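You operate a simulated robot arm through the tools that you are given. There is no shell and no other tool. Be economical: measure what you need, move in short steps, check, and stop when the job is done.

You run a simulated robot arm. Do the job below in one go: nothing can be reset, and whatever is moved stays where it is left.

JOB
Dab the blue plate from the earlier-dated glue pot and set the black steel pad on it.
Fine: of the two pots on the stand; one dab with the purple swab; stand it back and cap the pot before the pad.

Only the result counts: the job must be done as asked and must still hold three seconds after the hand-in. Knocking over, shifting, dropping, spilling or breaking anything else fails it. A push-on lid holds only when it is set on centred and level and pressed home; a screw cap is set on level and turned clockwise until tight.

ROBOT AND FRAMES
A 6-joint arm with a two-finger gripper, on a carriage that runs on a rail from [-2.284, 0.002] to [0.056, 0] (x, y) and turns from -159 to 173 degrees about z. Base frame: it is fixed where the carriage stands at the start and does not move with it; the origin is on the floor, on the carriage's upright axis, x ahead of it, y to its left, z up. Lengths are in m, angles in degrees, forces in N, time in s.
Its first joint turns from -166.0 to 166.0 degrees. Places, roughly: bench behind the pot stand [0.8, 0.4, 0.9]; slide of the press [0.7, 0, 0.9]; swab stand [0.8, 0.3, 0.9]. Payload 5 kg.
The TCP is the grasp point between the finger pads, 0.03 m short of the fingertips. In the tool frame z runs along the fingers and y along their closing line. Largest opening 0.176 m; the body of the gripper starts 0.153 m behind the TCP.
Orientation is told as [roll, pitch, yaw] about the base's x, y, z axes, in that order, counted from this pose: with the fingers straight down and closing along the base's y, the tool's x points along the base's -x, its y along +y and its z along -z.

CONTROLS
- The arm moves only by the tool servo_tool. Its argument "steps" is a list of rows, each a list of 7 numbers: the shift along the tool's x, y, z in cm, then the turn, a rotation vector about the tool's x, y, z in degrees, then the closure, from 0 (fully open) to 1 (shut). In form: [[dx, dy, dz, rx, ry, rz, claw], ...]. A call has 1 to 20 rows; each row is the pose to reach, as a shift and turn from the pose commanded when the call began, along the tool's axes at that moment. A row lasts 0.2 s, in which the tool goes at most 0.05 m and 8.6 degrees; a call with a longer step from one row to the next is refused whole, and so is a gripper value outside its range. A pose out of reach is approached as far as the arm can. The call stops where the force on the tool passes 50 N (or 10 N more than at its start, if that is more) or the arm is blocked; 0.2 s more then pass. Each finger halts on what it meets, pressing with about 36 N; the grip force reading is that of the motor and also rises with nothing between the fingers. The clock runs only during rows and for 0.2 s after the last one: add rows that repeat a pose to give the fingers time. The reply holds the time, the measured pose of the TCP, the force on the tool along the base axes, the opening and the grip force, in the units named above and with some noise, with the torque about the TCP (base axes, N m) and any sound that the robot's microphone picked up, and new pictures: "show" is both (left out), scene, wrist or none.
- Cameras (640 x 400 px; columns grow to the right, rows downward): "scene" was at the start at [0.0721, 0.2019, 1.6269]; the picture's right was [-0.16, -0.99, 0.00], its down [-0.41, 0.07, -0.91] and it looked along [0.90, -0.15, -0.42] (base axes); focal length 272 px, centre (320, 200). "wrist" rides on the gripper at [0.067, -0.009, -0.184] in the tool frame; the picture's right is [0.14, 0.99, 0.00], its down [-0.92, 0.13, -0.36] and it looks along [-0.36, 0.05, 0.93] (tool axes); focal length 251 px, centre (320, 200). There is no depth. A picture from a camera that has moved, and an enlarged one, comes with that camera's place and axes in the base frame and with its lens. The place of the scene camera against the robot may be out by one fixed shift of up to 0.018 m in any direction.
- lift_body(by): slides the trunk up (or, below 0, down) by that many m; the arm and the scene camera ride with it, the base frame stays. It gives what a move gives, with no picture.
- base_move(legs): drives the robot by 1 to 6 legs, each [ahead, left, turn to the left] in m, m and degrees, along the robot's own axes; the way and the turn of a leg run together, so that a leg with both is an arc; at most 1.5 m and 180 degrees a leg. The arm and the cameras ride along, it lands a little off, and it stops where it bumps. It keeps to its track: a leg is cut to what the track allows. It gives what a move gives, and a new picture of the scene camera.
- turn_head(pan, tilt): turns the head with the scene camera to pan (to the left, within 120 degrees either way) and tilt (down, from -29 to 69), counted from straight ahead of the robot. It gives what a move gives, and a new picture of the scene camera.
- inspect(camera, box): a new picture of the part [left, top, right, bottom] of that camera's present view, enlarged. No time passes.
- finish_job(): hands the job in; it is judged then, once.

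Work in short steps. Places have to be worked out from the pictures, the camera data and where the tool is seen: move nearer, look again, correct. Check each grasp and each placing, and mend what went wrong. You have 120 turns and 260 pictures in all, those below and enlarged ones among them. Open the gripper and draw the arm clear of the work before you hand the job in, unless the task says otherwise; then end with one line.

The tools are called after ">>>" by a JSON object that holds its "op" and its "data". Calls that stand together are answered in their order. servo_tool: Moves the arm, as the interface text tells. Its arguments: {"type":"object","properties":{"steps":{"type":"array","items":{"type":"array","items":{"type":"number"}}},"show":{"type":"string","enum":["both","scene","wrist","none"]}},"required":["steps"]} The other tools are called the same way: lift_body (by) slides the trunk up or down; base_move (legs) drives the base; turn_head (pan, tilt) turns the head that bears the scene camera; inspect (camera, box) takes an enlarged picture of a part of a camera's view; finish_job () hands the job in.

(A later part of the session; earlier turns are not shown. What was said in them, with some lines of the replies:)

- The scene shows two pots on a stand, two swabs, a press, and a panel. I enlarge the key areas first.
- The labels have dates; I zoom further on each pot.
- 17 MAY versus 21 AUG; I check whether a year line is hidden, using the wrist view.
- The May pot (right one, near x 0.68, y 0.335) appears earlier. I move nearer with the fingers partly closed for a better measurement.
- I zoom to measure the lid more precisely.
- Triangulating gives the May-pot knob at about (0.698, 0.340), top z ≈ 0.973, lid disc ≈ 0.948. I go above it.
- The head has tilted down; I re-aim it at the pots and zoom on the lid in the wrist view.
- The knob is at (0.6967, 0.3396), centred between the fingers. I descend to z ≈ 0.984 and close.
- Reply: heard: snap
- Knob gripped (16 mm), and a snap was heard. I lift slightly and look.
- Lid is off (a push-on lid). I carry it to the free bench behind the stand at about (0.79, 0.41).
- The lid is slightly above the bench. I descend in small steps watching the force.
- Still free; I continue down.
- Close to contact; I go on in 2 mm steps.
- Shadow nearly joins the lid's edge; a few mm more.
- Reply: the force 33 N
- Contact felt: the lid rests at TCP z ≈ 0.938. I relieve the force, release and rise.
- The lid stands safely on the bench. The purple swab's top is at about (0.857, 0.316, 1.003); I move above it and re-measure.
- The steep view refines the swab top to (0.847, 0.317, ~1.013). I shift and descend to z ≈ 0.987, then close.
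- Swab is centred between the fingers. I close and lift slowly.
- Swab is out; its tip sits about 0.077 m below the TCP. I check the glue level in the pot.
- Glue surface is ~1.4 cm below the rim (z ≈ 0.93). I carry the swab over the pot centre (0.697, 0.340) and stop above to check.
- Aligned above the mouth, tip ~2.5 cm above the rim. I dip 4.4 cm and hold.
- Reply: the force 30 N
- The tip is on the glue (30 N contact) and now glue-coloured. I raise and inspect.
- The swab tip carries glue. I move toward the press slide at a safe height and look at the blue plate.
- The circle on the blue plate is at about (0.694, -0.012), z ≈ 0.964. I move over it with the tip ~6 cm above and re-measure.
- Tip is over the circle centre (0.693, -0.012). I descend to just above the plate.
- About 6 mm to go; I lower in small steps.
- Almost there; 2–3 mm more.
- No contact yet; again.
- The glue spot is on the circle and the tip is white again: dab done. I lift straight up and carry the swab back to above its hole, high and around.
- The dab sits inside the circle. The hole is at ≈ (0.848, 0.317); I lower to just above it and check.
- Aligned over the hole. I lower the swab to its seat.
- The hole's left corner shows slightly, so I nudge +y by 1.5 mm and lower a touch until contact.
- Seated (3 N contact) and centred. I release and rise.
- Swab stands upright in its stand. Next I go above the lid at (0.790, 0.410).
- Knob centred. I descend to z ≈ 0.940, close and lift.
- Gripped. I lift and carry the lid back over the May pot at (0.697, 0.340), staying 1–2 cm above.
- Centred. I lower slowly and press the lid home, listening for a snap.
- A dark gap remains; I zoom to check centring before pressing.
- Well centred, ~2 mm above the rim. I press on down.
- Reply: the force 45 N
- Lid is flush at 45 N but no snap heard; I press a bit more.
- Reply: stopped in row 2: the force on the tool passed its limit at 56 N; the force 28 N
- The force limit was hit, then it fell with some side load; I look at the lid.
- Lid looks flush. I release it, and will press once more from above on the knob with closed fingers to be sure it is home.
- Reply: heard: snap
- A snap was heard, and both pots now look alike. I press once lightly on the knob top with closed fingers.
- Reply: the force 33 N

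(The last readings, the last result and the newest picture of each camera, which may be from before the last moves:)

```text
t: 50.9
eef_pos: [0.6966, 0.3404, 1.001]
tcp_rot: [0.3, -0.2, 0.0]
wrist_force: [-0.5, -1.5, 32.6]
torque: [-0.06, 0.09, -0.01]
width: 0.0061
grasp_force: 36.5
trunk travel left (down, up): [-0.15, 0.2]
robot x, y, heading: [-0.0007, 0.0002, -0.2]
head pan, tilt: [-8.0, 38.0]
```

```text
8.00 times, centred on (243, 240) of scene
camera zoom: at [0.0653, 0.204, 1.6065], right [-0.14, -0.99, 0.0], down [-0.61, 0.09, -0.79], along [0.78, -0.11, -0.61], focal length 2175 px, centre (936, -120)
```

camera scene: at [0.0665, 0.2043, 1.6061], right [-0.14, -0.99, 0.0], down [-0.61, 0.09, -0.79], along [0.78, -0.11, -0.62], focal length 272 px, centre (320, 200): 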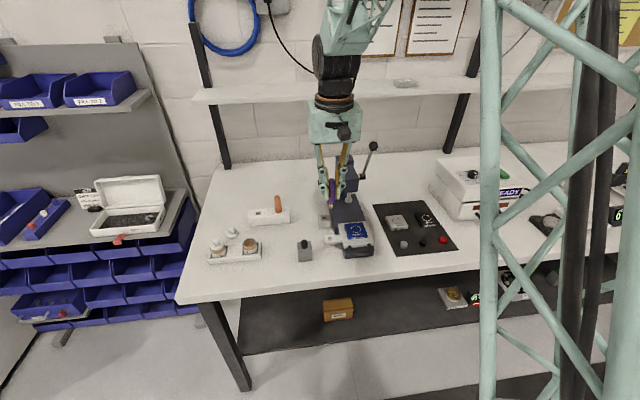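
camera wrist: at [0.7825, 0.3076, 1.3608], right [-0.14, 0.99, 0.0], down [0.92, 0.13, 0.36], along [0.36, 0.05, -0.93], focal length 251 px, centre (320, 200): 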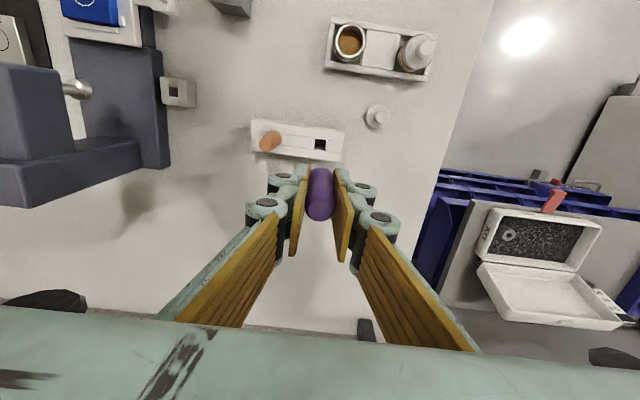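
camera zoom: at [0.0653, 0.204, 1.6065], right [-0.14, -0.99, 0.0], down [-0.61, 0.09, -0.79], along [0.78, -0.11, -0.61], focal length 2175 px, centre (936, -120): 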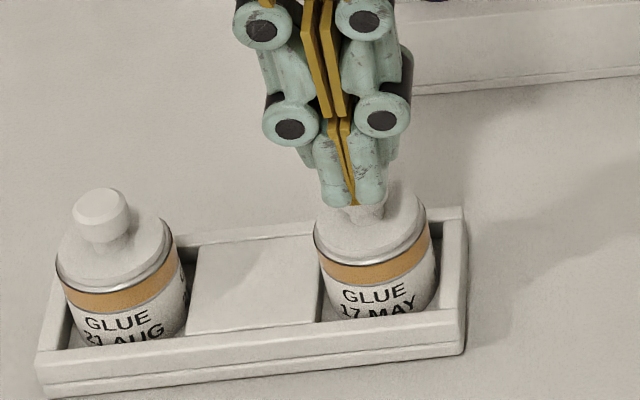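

Lid is home with 33 N. I rise and travel to above the black pad, estimated at (0.651, -0.242).

>>> {"op": "servo_tool", "data": {"steps": [[0, 0, -3, 0, 0, 0, 1], [0, 0, -7.5, 0, 0, 0, 1], [0, 0, -12, 0, 0, 0, 1], [0.5, -4, -14, 0, 0, 0, 1], [1, -8.5, -14, 0, 0, 0, 1], [1.5, -13, -14, 0, 0, 0, 1], [2, -17.5, -14, 0, 0, 0, 1], [2.5, -22, -14, 0, 0, 0, 1], [3, -26.5, -14, 0, 0, 0, 1], [3.5, -31, -14, 0, 0, 0, 1], [4, -35.5, -14, 0, 0, 0, 1], [4.5, -40, -14, 0, 0, 0, 0.95], [4.5, -44.5, -14, 0, 0, 0, 0.9], [4.5, -49, -14, 0, 0, 0, 0.85], [4.5, -53.5, -14, 0, 0, 0, 0.8], [4.5, -58, -14, 0, 0, 0, 0.75], [4.5, -58, -12, 0, 0, 0, 0.75], [4.5, -58, -8, 0, 0, 0, 0.75], [4.5, -58, -8, 0, 0, 0, 0.75]], "show": "both"}}

>>> {"op": "inspect", "data": {"camera": "wrist", "box": [230, 90, 410, 220]}}

>>> {"op": "inspect", "data": {"camera": "scene", "box": [200, 200, 280, 265]}}

```text
t: 54.9
eef_pos: [0.6533, -0.2422, 1.0773]
tcp_rot: [0.1, -0.1, 0.0]
wrist_force: [0.0, 0.1, -0.8]
torque: [0.07, 0.15, 0.01]
width: 0.044
grasp_force: 0.1
trunk travel left (down, up): [-0.15, 0.2]
robot x, y, heading: [-0.0018, 0.0023, -0.2]
head pan, tilt: [-8.0, 38.0]
camera scene: at [0.0674, 0.2045, 1.6061], right [-0.14, -0.99, 0.0], down [-0.61, 0.09, -0.79], along [0.78, -0.11, -0.62], focal length 272 px, centre (320, 200)
camera wrist: at [0.5842, -0.2515, 1.2607], right [-0.14, 0.99, 0.0], down [0.92, 0.13, 0.36], along [0.36, 0.05, -0.93], focal length 251 px, centre (320, 200)
```

scene: 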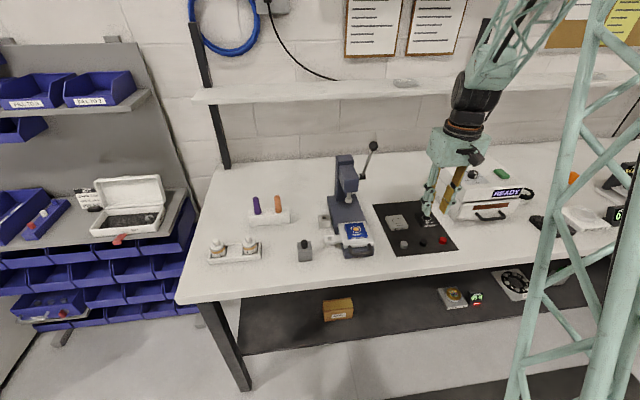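
wrist: 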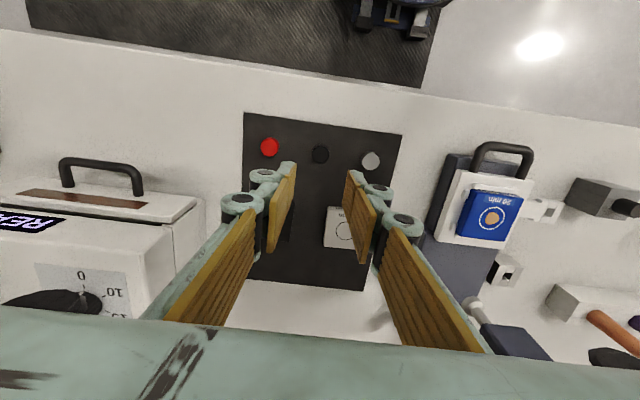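

```text
3.08 times, centred on (320, 155) of wrist
camera zoom: at [0.5842, -0.2515, 1.2607], right [-0.14, 0.99, 0.0], down [0.92, 0.13, 0.36], along [0.36, 0.05, -0.93], focal length 774 px, centre (320, 338)
```

zoom: 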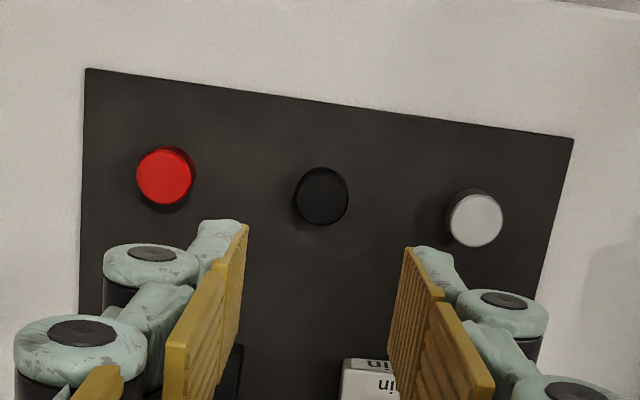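

```text
6.15 times, centred on (240, 232) of scene
camera zoom: at [0.0674, 0.2045, 1.6061], right [-0.14, -0.99, 0.0], down [-0.61, 0.09, -0.79], along [0.78, -0.11, -0.62], focal length 1673 px, centre (812, 0)
```

zoom: 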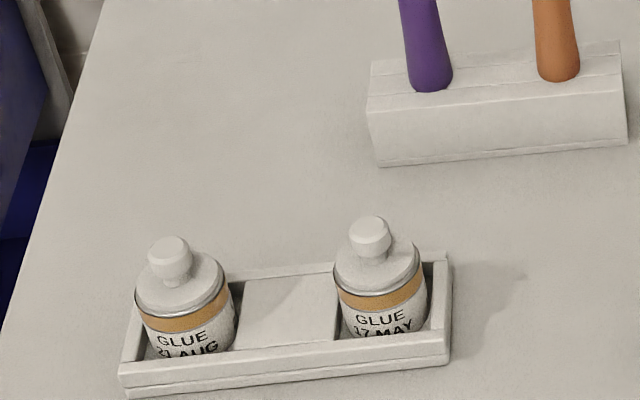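

Pots look fine. Black pad: centre (0.651, -0.242), ~24 mm wide, top z ≈ 0.913. I descend around it.

>>> {"op": "servo_tool", "data": {"steps": [[0.2, 0, 4, 0, 0, 0, 0.75], [0.2, 0, 8, 0, 0, 0, 0.75], [0.2, 0, 11, 0, 0, 0, 0.75], [0.2, 0, 13, 0, 0, 0, 0.75], [0.2, 0, 13.8, 0, 0, 0, 0.75], [0.2, 0, 13.8, 0, 0, 0, 0.75]], "show": "wrist"}}

>>> {"op": "inspect", "data": {"camera": "wrist", "box": [260, 120, 380, 220]}}

>>> {"op": "inspect", "data": {"camera": "scene", "box": [390, 205, 460, 260]}}

```text
t: 56.3
eef_pos: [0.6503, -0.2403, 0.9398]
tcp_rot: [0.1, -0.1, 0.1]
wrist_force: [0.1, 0.6, -0.1]
torque: [-0.02, 0.01, -0.01]
width: 0.0441
grasp_force: 0.2
trunk travel left (down, up): [-0.15, 0.2]
robot x, y, heading: [0.0043, -0.001, 0.1]
head pan, tilt: [-8.0, 38.0]
camera wrist: at [0.5826, -0.2507, 1.1233], right [-0.14, 0.99, 0.0], down [0.92, 0.13, 0.36], along [0.36, 0.05, -0.93], focal length 251 px, centre (320, 200)
```

wrist: 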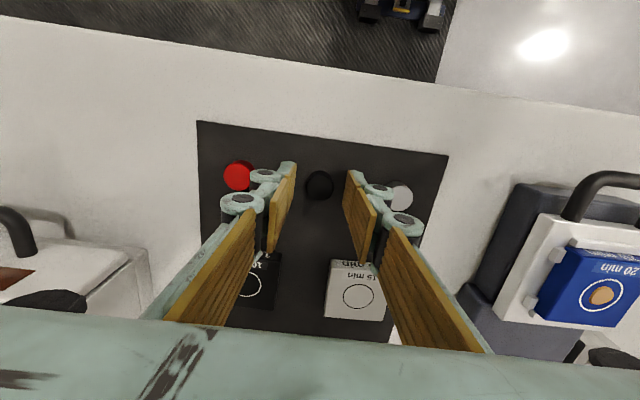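

```text
4.00 times, centred on (320, 170) of wrist
camera zoom: at [0.5826, -0.2507, 1.1233], right [-0.14, 0.99, 0.0], down [0.92, 0.13, 0.36], along [0.36, 0.05, -0.93], focal length 1006 px, centre (320, 320)
```

zoom: 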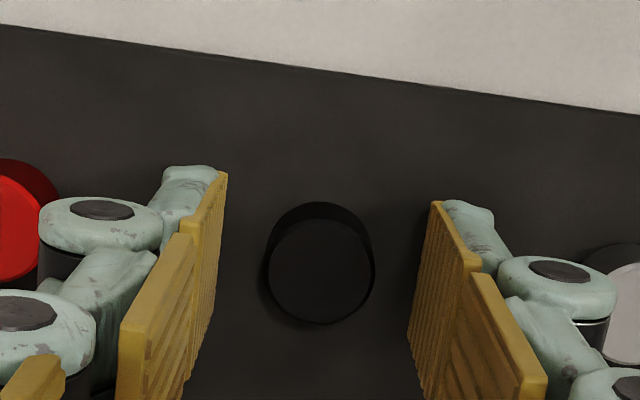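

```text
7.27 times, centred on (425, 232) of scene
camera zoom: at [0.0667, 0.2047, 1.6061], right [-0.14, -0.99, 0.0], down [-0.61, 0.09, -0.79], along [0.78, -0.11, -0.62], focal length 1977 px, centre (-444, -36)
```

zoom: 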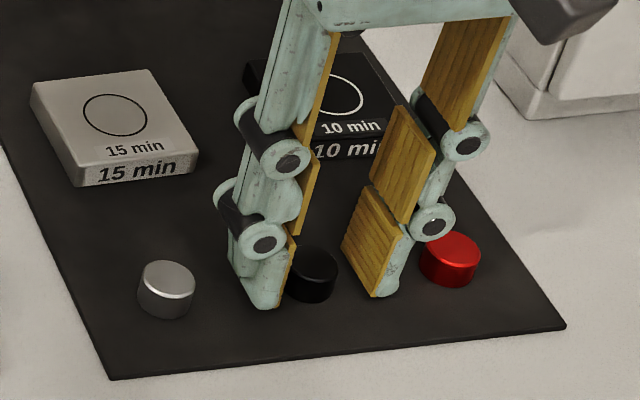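

Pad centred. I lower 5 mm more carefully, then close.

>>> {"op": "servo_tool", "data": {"steps": [[0, 0, 0.2, 0, 0, 0, 0.75], [0, 0, 0.4, 0, 0, 0, 0.75], [0, 0, 0.5, 0, 0, 0, 0.75], [0, 0, 0.5, 0, 0, 0, 0.8], [0, 0, 0.5, 0, 0, 0, 0.83], [0, 0, 0.5, 0, 0, 0, 0.86], [0, 0, 0.5, 0, 0, 0, 0.9], [0, 0, 0.5, 0, 0, 0, 1], [0, 0, 0.5, 0, 0, 0, 1]], "show": "none"}}

>>> {"op": "inspect", "data": {"camera": "wrist", "box": [260, 120, 380, 220]}}

>>> {"op": "inspect", "data": {"camera": "scene", "box": [400, 215, 460, 260]}}

```text
t: 58.3
eef_pos: [0.6497, -0.2405, 0.9357]
tcp_rot: [0.0, -0.1, -0.1]
wrist_force: [0.1, -0.3, 0.0]
torque: [-0.02, -0.03, -0.01]
width: 0.0228
grasp_force: 35.9
trunk travel left (down, up): [-0.15, 0.2]
robot x, y, heading: [0.0021, -0.0014, 0.1]
head pan, tilt: [-8.0, 38.0]
```

```text
4.00 times, centred on (320, 170) of wrist
camera zoom: at [0.583, -0.2503, 1.1184], right [-0.14, 0.99, 0.0], down [0.92, 0.13, 0.36], along [0.36, 0.05, -0.93], focal length 1006 px, centre (320, 320)
```

zoom: 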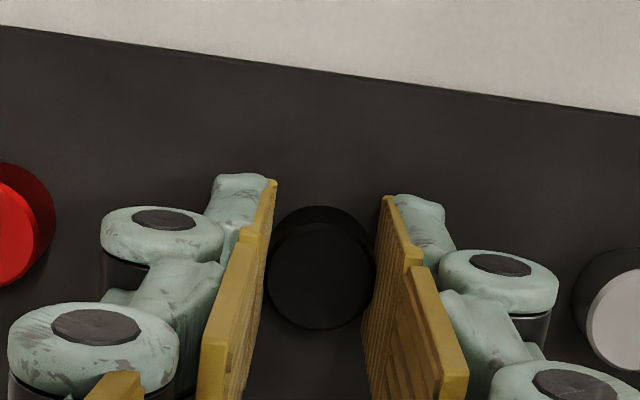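

```text
8.89 times, centred on (430, 238) of scene
camera zoom: at [0.0667, 0.2047, 1.6061], right [-0.14, -0.99, 0.0], down [-0.61, 0.09, -0.79], along [0.78, -0.11, -0.62], focal length 2417 px, centre (-658, -133)
```

zoom: 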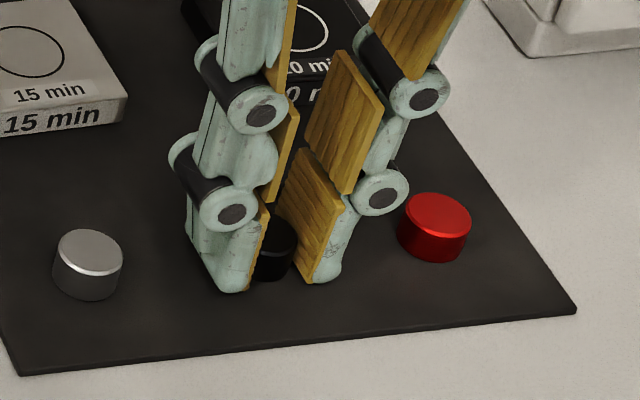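

Pad gripped (23 mm). I lift and carry it to above the plate's circle at (0.6935, -0.012).

>>> {"op": "servo_tool", "data": {"steps": [[0, 0, -3, 0, 0, 0, 1], [0, 0, -7, 0, 0, 0, 1], [0, 0, -11, 0, 0, 0, 1], [0, 2, -14, 0, 0, 0, 1], [-1, 6, -15, 0, 0, 0, 1], [-2, 10, -15, 0, 0, 0, 1], [-3, 14, -15, 0, 0, 0, 1], [-4.3, 18.5, -15, 0, 0, 0, 1], [-4.3, 22.9, -15, 0, 0, 0, 1], [-4.3, 22.9, -12, 0, 0, 0, 1], [-4.3, 22.9, -9.5, 0, 0, 0, 1], [-4.3, 22.9, -9.5, 0, 0, 0, 1]], "show": "none"}}

>>> {"op": "inspect", "data": {"camera": "wrist", "box": [260, 90, 380, 210]}}

>>> {"op": "inspect", "data": {"camera": "scene", "box": [320, 195, 390, 260]}}

```text
t: 60.9
eef_pos: [0.6942, -0.0107, 1.03]
tcp_rot: [0.1, -0.1, 0.0]
wrist_force: [0.3, -0.1, -0.9]
torque: [0.03, 0.15, 0.0]
width: 0.0225
grasp_force: 35.5
trunk travel left (down, up): [-0.15, 0.2]
robot x, y, heading: [0.0005, 0.0036, -0.0]
head pan, tilt: [-8.0, 38.0]
```

```text
3.33 times, centred on (320, 150) of wrist
camera zoom: at [0.6254, -0.0216, 1.2132], right [-0.14, 0.99, 0.0], down [0.92, 0.13, 0.36], along [0.36, 0.05, -0.93], focal length 838 px, centre (320, 367)
```

zoom: 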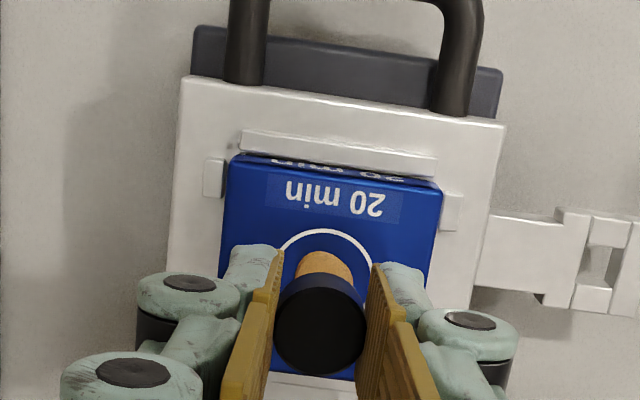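

```text
6.15 times, centred on (355, 228) of scene
camera zoom: at [0.0671, 0.2045, 1.6061], right [-0.14, -0.99, 0.0], down [-0.61, 0.09, -0.79], along [0.78, -0.11, -0.62], focal length 1673 px, centre (105, 31)
```

zoom: 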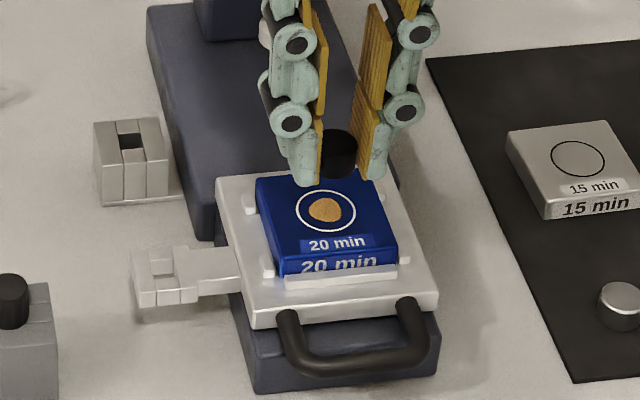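

I descend closer and check centring over the circle.

>>> {"op": "servo_tool", "data": {"steps": [[0.05, -0.08, 1, 0, 0, 0, 1], [0.05, -0.08, 2.0, 0, 0, 0, 1], [0.05, -0.08, 2.0, 0, 0, 0, 1]], "show": "none"}}

>>> {"op": "inspect", "data": {"camera": "wrist", "box": [270, 100, 370, 200]}}

>>> {"op": "inspect", "data": {"camera": "scene", "box": [330, 205, 380, 255]}}

```text
t: 61.7
eef_pos: [0.6912, -0.0119, 1.01]
tcp_rot: [0.0, -0.1, 0.0]
wrist_force: [-1.3, 0.4, -0.5]
torque: [-0.02, 0.01, -0.01]
width: 0.0226
grasp_force: 36.4
trunk travel left (down, up): [-0.15, 0.2]
robot x, y, heading: [0.0032, 0.0037, 0.1]
head pan, tilt: [-8.0, 38.0]
```

```text
4.00 times, centred on (320, 150) of wrist
camera zoom: at [0.6249, -0.0222, 1.1936], right [-0.14, 0.99, 0.0], down [0.92, 0.13, 0.36], along [0.36, 0.05, -0.93], focal length 1006 px, centre (320, 400)
```

zoom: 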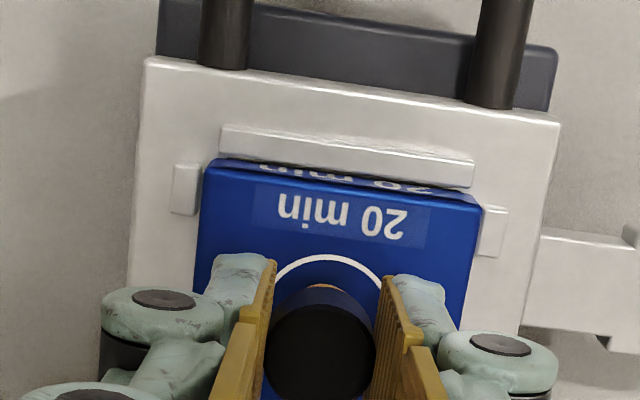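

```text
8.00 times, centred on (355, 230) of scene
camera zoom: at [0.0668, 0.2047, 1.6061], right [-0.14, -0.99, 0.0], down [-0.61, 0.09, -0.79], along [0.78, -0.11, -0.62], focal length 2175 px, centre (40, -40)
```

zoom: 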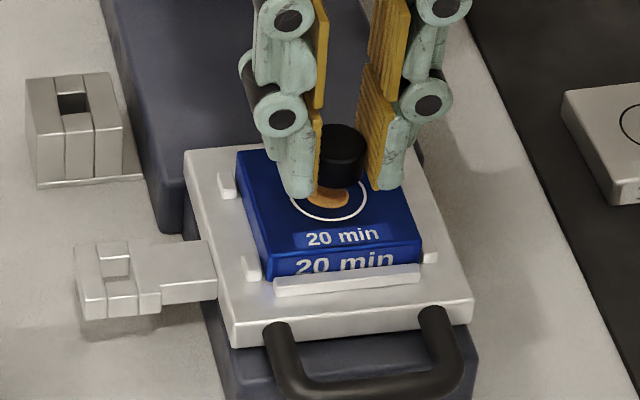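

Wrist geometry puts the circle centre ~2 mm to +y of the pad; I shift 2 mm and lower near contact.

>>> {"op": "servo_tool", "data": {"steps": [[-0.05, 0.2, 0, 0, 0, 0, 1], [-0.05, 0.2, 0.4, 0, 0, 0, 1], [-0.05, 0.2, 0.7, 0, 0, 0, 1], [-0.05, 0.2, 0.7, 0, 0, 0, 1]], "show": "none"}}

>>> {"op": "inspect", "data": {"camera": "wrist", "box": [280, 110, 360, 190]}}

>>> {"op": "inspect", "data": {"camera": "scene", "box": [340, 210, 370, 240]}}

```text
t: 62.7
eef_pos: [0.6935, -0.0101, 1.0028]
tcp_rot: [0.1, -0.1, 0.0]
wrist_force: [0.3, 0.4, -0.5]
torque: [-0.02, 0.01, 0.0]
width: 0.0226
grasp_force: 36.0
trunk travel left (down, up): [-0.15, 0.2]
robot x, y, heading: [0.001, -0.0009, 0.0]
head pan, tilt: [-8.0, 38.0]
```

```text
5.00 times, centred on (320, 150) of wrist
camera zoom: at [0.6254, -0.0204, 1.1865], right [-0.14, 0.99, 0.0], down [0.92, 0.13, 0.36], along [0.36, 0.05, -0.93], focal length 1257 px, centre (320, 450)
```

zoom: 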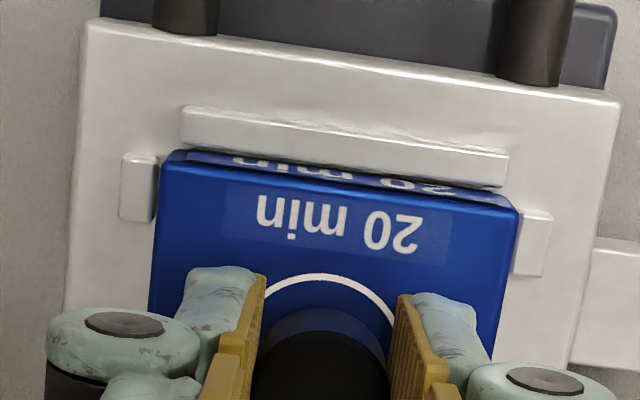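

```text
13.33 times, centred on (355, 225) of scene
camera zoom: at [0.0667, 0.2047, 1.6061], right [-0.14, -0.99, 0.0], down [-0.61, 0.09, -0.79], along [0.78, -0.11, -0.62], focal length 3625 px, centre (-147, -133)
```

zoom: 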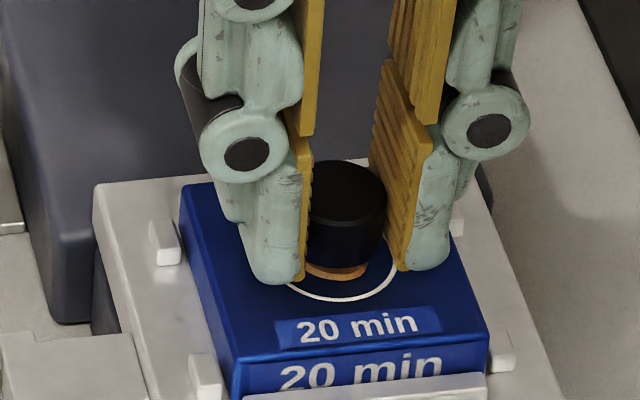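

Good centring, ~3 mm gap left. I lower to contact.

>>> {"op": "servo_tool", "data": {"steps": [[0, 0.05, 0.15, 0, 0, 0, 1], [0, 0.05, 0.3, 0, 0, 0, 1], [0, 0.05, 0.4, 0, 0, 0, 1], [0, 0.05, 0.4, 0, 0, 0, 1]], "show": "none"}}

>>> {"op": "inspect", "data": {"camera": "scene", "box": [340, 210, 370, 240]}}

```text
t: 63.7
eef_pos: [0.6929, -0.01, 0.9996]
tcp_rot: [0.2, 0.0, 0.1]
wrist_force: [0.0, 0.5, 0.8]
torque: [0.03, 0.0, -0.01]
width: 0.0227
grasp_force: 36.2
trunk travel left (down, up): [-0.15, 0.2]
robot x, y, heading: [0.0003, 0.0028, 0.2]
head pan, tilt: [-8.0, 38.0]
```

```text
13.33 times, centred on (355, 225) of scene
camera zoom: at [0.0667, 0.2047, 1.6061], right [-0.14, -0.99, 0.0], down [-0.61, 0.09, -0.79], along [0.78, -0.11, -0.62], focal length 3625 px, centre (-147, -133)
```

zoom: 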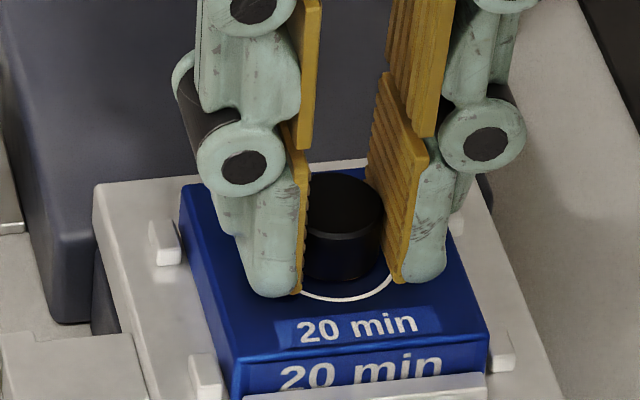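

A little more until I feel contact.

>>> {"op": "servo_tool", "data": {"steps": [[0, 0, 0.1, 0, 0, 0, 1], [0, 0, 0.2, 0, 0, 0, 1], [0, 0, 0.2, 0, 0, 0, 1]], "show": "none"}}

```text
t: 64.5
eef_pos: [0.6921, -0.0093, 0.9964]
tcp_rot: [0.2, -0.1, 0.0]
wrist_force: [0.0, 0.5, 1.0]
torque: [0.03, 0.01, -0.01]
width: 0.0226
grasp_force: 35.9
trunk travel left (down, up): [-0.15, 0.2]
robot x, y, heading: [0.0035, -0.0062, -0.1]
head pan, tilt: [-8.0, 38.0]
```

>>> {"op": "servo_tool", "data": {"steps": [[0, 0, 0.1, 0, 0, 0, 1], [0, 0, 0.2, 0, 0, 0, 1], [0, 0, 0.2, 0, 0, 0, 1]], "show": "none"}}

>>> {"op": "inspect", "data": {"camera": "scene", "box": [340, 210, 370, 240]}}

```text
t: 65.3
eef_pos: [0.6935, -0.0103, 0.9969]
tcp_rot: [0.1, -0.4, 0.0]
wrist_force: [0.9, -0.9, 27.3]
torque: [-0.01, -0.03, 0.01]
width: 0.0224
grasp_force: 36.1
trunk travel left (down, up): [-0.15, 0.2]
robot x, y, heading: [-0.0002, 0.0011, 0.0]
head pan, tilt: [-8.0, 38.0]
```

```text
13.33 times, centred on (355, 225) of scene
camera zoom: at [0.0656, 0.2047, 1.6063], right [-0.14, -0.99, 0.0], down [-0.61, 0.09, -0.79], along [0.78, -0.11, -0.62], focal length 3625 px, centre (-147, -133)
```

zoom: 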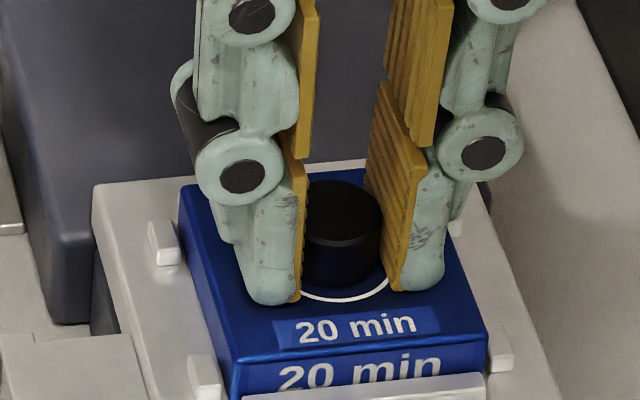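

Contact at 27 N, pad on the circle. I relieve, release gently, and rise straight up.

>>> {"op": "servo_tool", "data": {"steps": [[0, 0, 0, 0, 0, 0, 1], [0, 0, -0.15, 0, 0, 0, 1], [0, 0, -0.15, 0, 0, 0, 0.92], [0, 0, -0.15, 0, 0, 0, 0.85], [0, 0, -0.15, 0, 0, 0, 0.78], [0, 0, -0.15, 0, 0, 0, 0.75], [0, 0, -0.15, 0, 0, 0, 0.75], [0, 0, -3, 0, 0, 0, 0.75], [0, 0, -7, 0, 0, 0, 0.75], [0, 0, -11, 0, 0, 0, 0.75], [0, 0, -15, 0, 0, 0, 0.75], [4, 0, -18, 0, 0, 0, 0.6], [8, 0, -20, 0, 0, 0, 0.5], [8, 0, -20, 0, 0, 0, 0.3]], "show": "both"}}

>>> {"op": "inspect", "data": {"camera": "scene", "box": [320, 195, 390, 260]}}

>>> {"op": "inspect", "data": {"camera": "scene", "box": [195, 180, 315, 270]}}

```text
t: 68.3
eef_pos: [0.609, -0.0114, 1.1959]
tcp_rot: [0.1, -0.2, 0.1]
wrist_force: [-1.3, 0.0, 1.1]
torque: [0.03, -0.16, 0.0]
width: 0.1234
grasp_force: 0.1
trunk travel left (down, up): [-0.15, 0.2]
robot x, y, heading: [0.0009, 0.004, 0.0]
head pan, tilt: [-8.0, 38.0]
camera scene: at [0.0658, 0.2047, 1.6061], right [-0.14, -0.99, 0.0], down [-0.61, 0.09, -0.79], along [0.78, -0.11, -0.62], focal length 272 px, centre (320, 200)
camera wrist: at [0.5435, -0.0209, 1.3793], right [-0.14, 0.99, 0.0], down [0.92, 0.13, 0.37], along [0.36, 0.05, -0.93], focal length 251 px, centre (320, 200)
```

scene: 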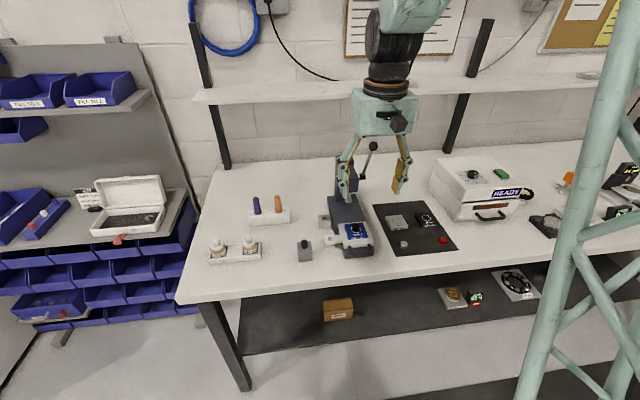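
wrist: 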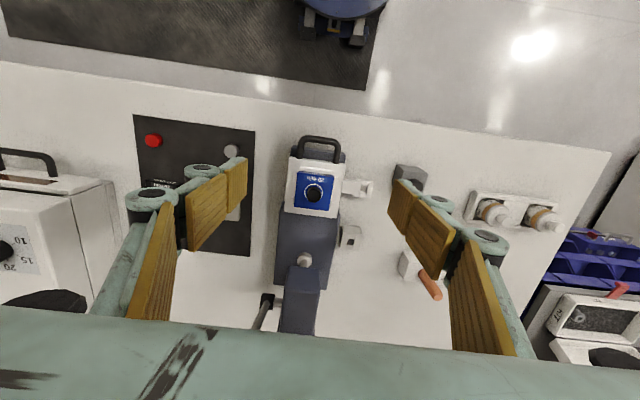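

```text
6.15 times, centred on (355, 228) of scene
camera zoom: at [0.0658, 0.2047, 1.6061], right [-0.14, -0.99, 0.0], down [-0.61, 0.09, -0.79], along [0.78, -0.11, -0.62], focal length 1673 px, centre (105, 31)
```

zoom: 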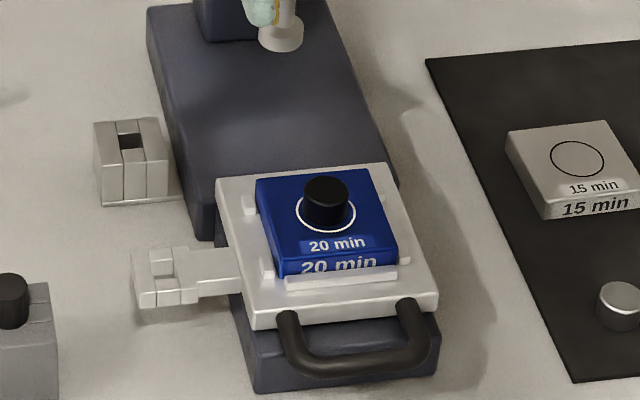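

```text
4.44 times, centred on (255, 225) of scene
camera zoom: at [0.0658, 0.2047, 1.6061], right [-0.14, -0.99, 0.0], down [-0.61, 0.09, -0.79], along [0.78, -0.11, -0.62], focal length 1208 px, centre (609, 89)
```

zoom: 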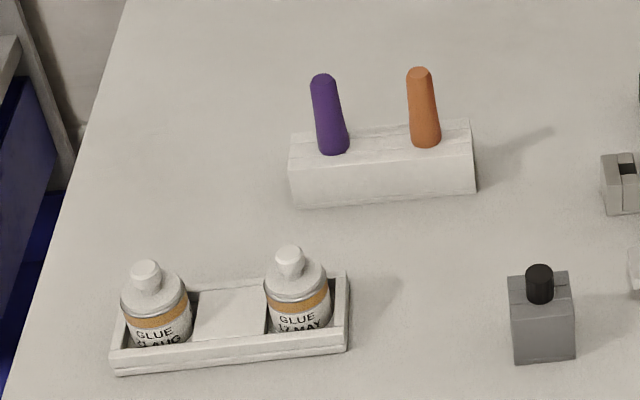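

Pad sits centred on the circle. A final close check of the two lids.

>>> {"op": "inspect", "data": {"camera": "scene", "box": [236, 230, 266, 260]}}

>>> {"op": "inspect", "data": {"camera": "scene", "box": [203, 232, 233, 262]}}

>>> {"op": "inspect", "data": {"camera": "wrist", "box": [290, 160, 340, 215]}}

```text
13.33 times, centred on (251, 245) of scene
camera zoom: at [0.0658, 0.2047, 1.6061], right [-0.14, -0.99, 0.0], down [-0.61, 0.09, -0.79], along [0.78, -0.11, -0.62], focal length 3625 px, centre (1240, -400)
```

zoom: 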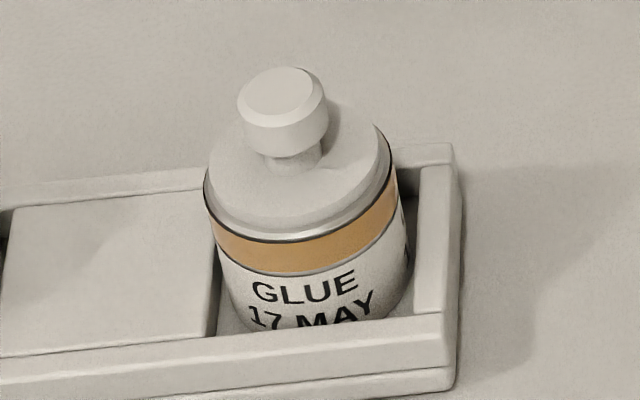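

```text
13.33 times, centred on (218, 247) of scene
camera zoom: at [0.0658, 0.2047, 1.6061], right [-0.14, -0.99, 0.0], down [-0.61, 0.09, -0.79], along [0.78, -0.11, -0.62], focal length 3625 px, centre (1680, -427)
```

zoom: 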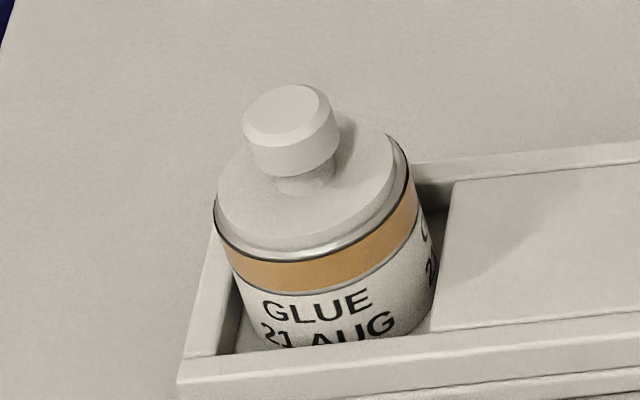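

```text
7.27 times, centred on (315, 188) of wrist
camera zoom: at [0.5435, -0.0209, 1.3793], right [-0.14, 0.99, 0.0], down [0.92, 0.13, 0.37], along [0.36, 0.05, -0.93], focal length 1829 px, centre (356, 291)
```

zoom: 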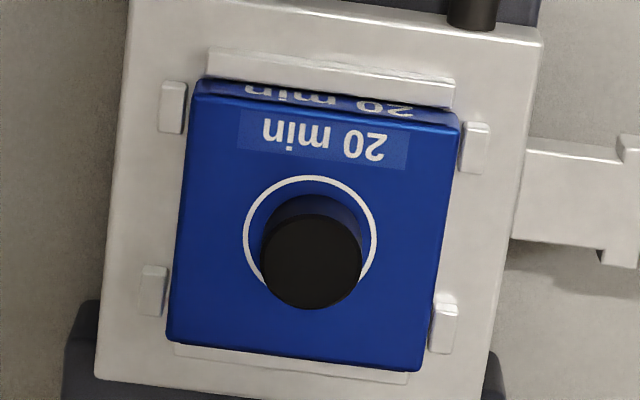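

Both lids are flush and alike, the swab stands upright in its stand, the pad is centred on the circle over the glue, and the arm is clear. I hand in.

>>> {"op": "finish_job", "data": {}}

```text
The job is handed in.
```

I dabbed the blue plate once with the purple swab from the 17 MAY pot, stood the swab back, capped the pot, then set the black pad on the plate's circle. I chose that pot over 21 AUG by day and month only, because the stand hides the lower part of both labels and I could not rule out a year printed there.
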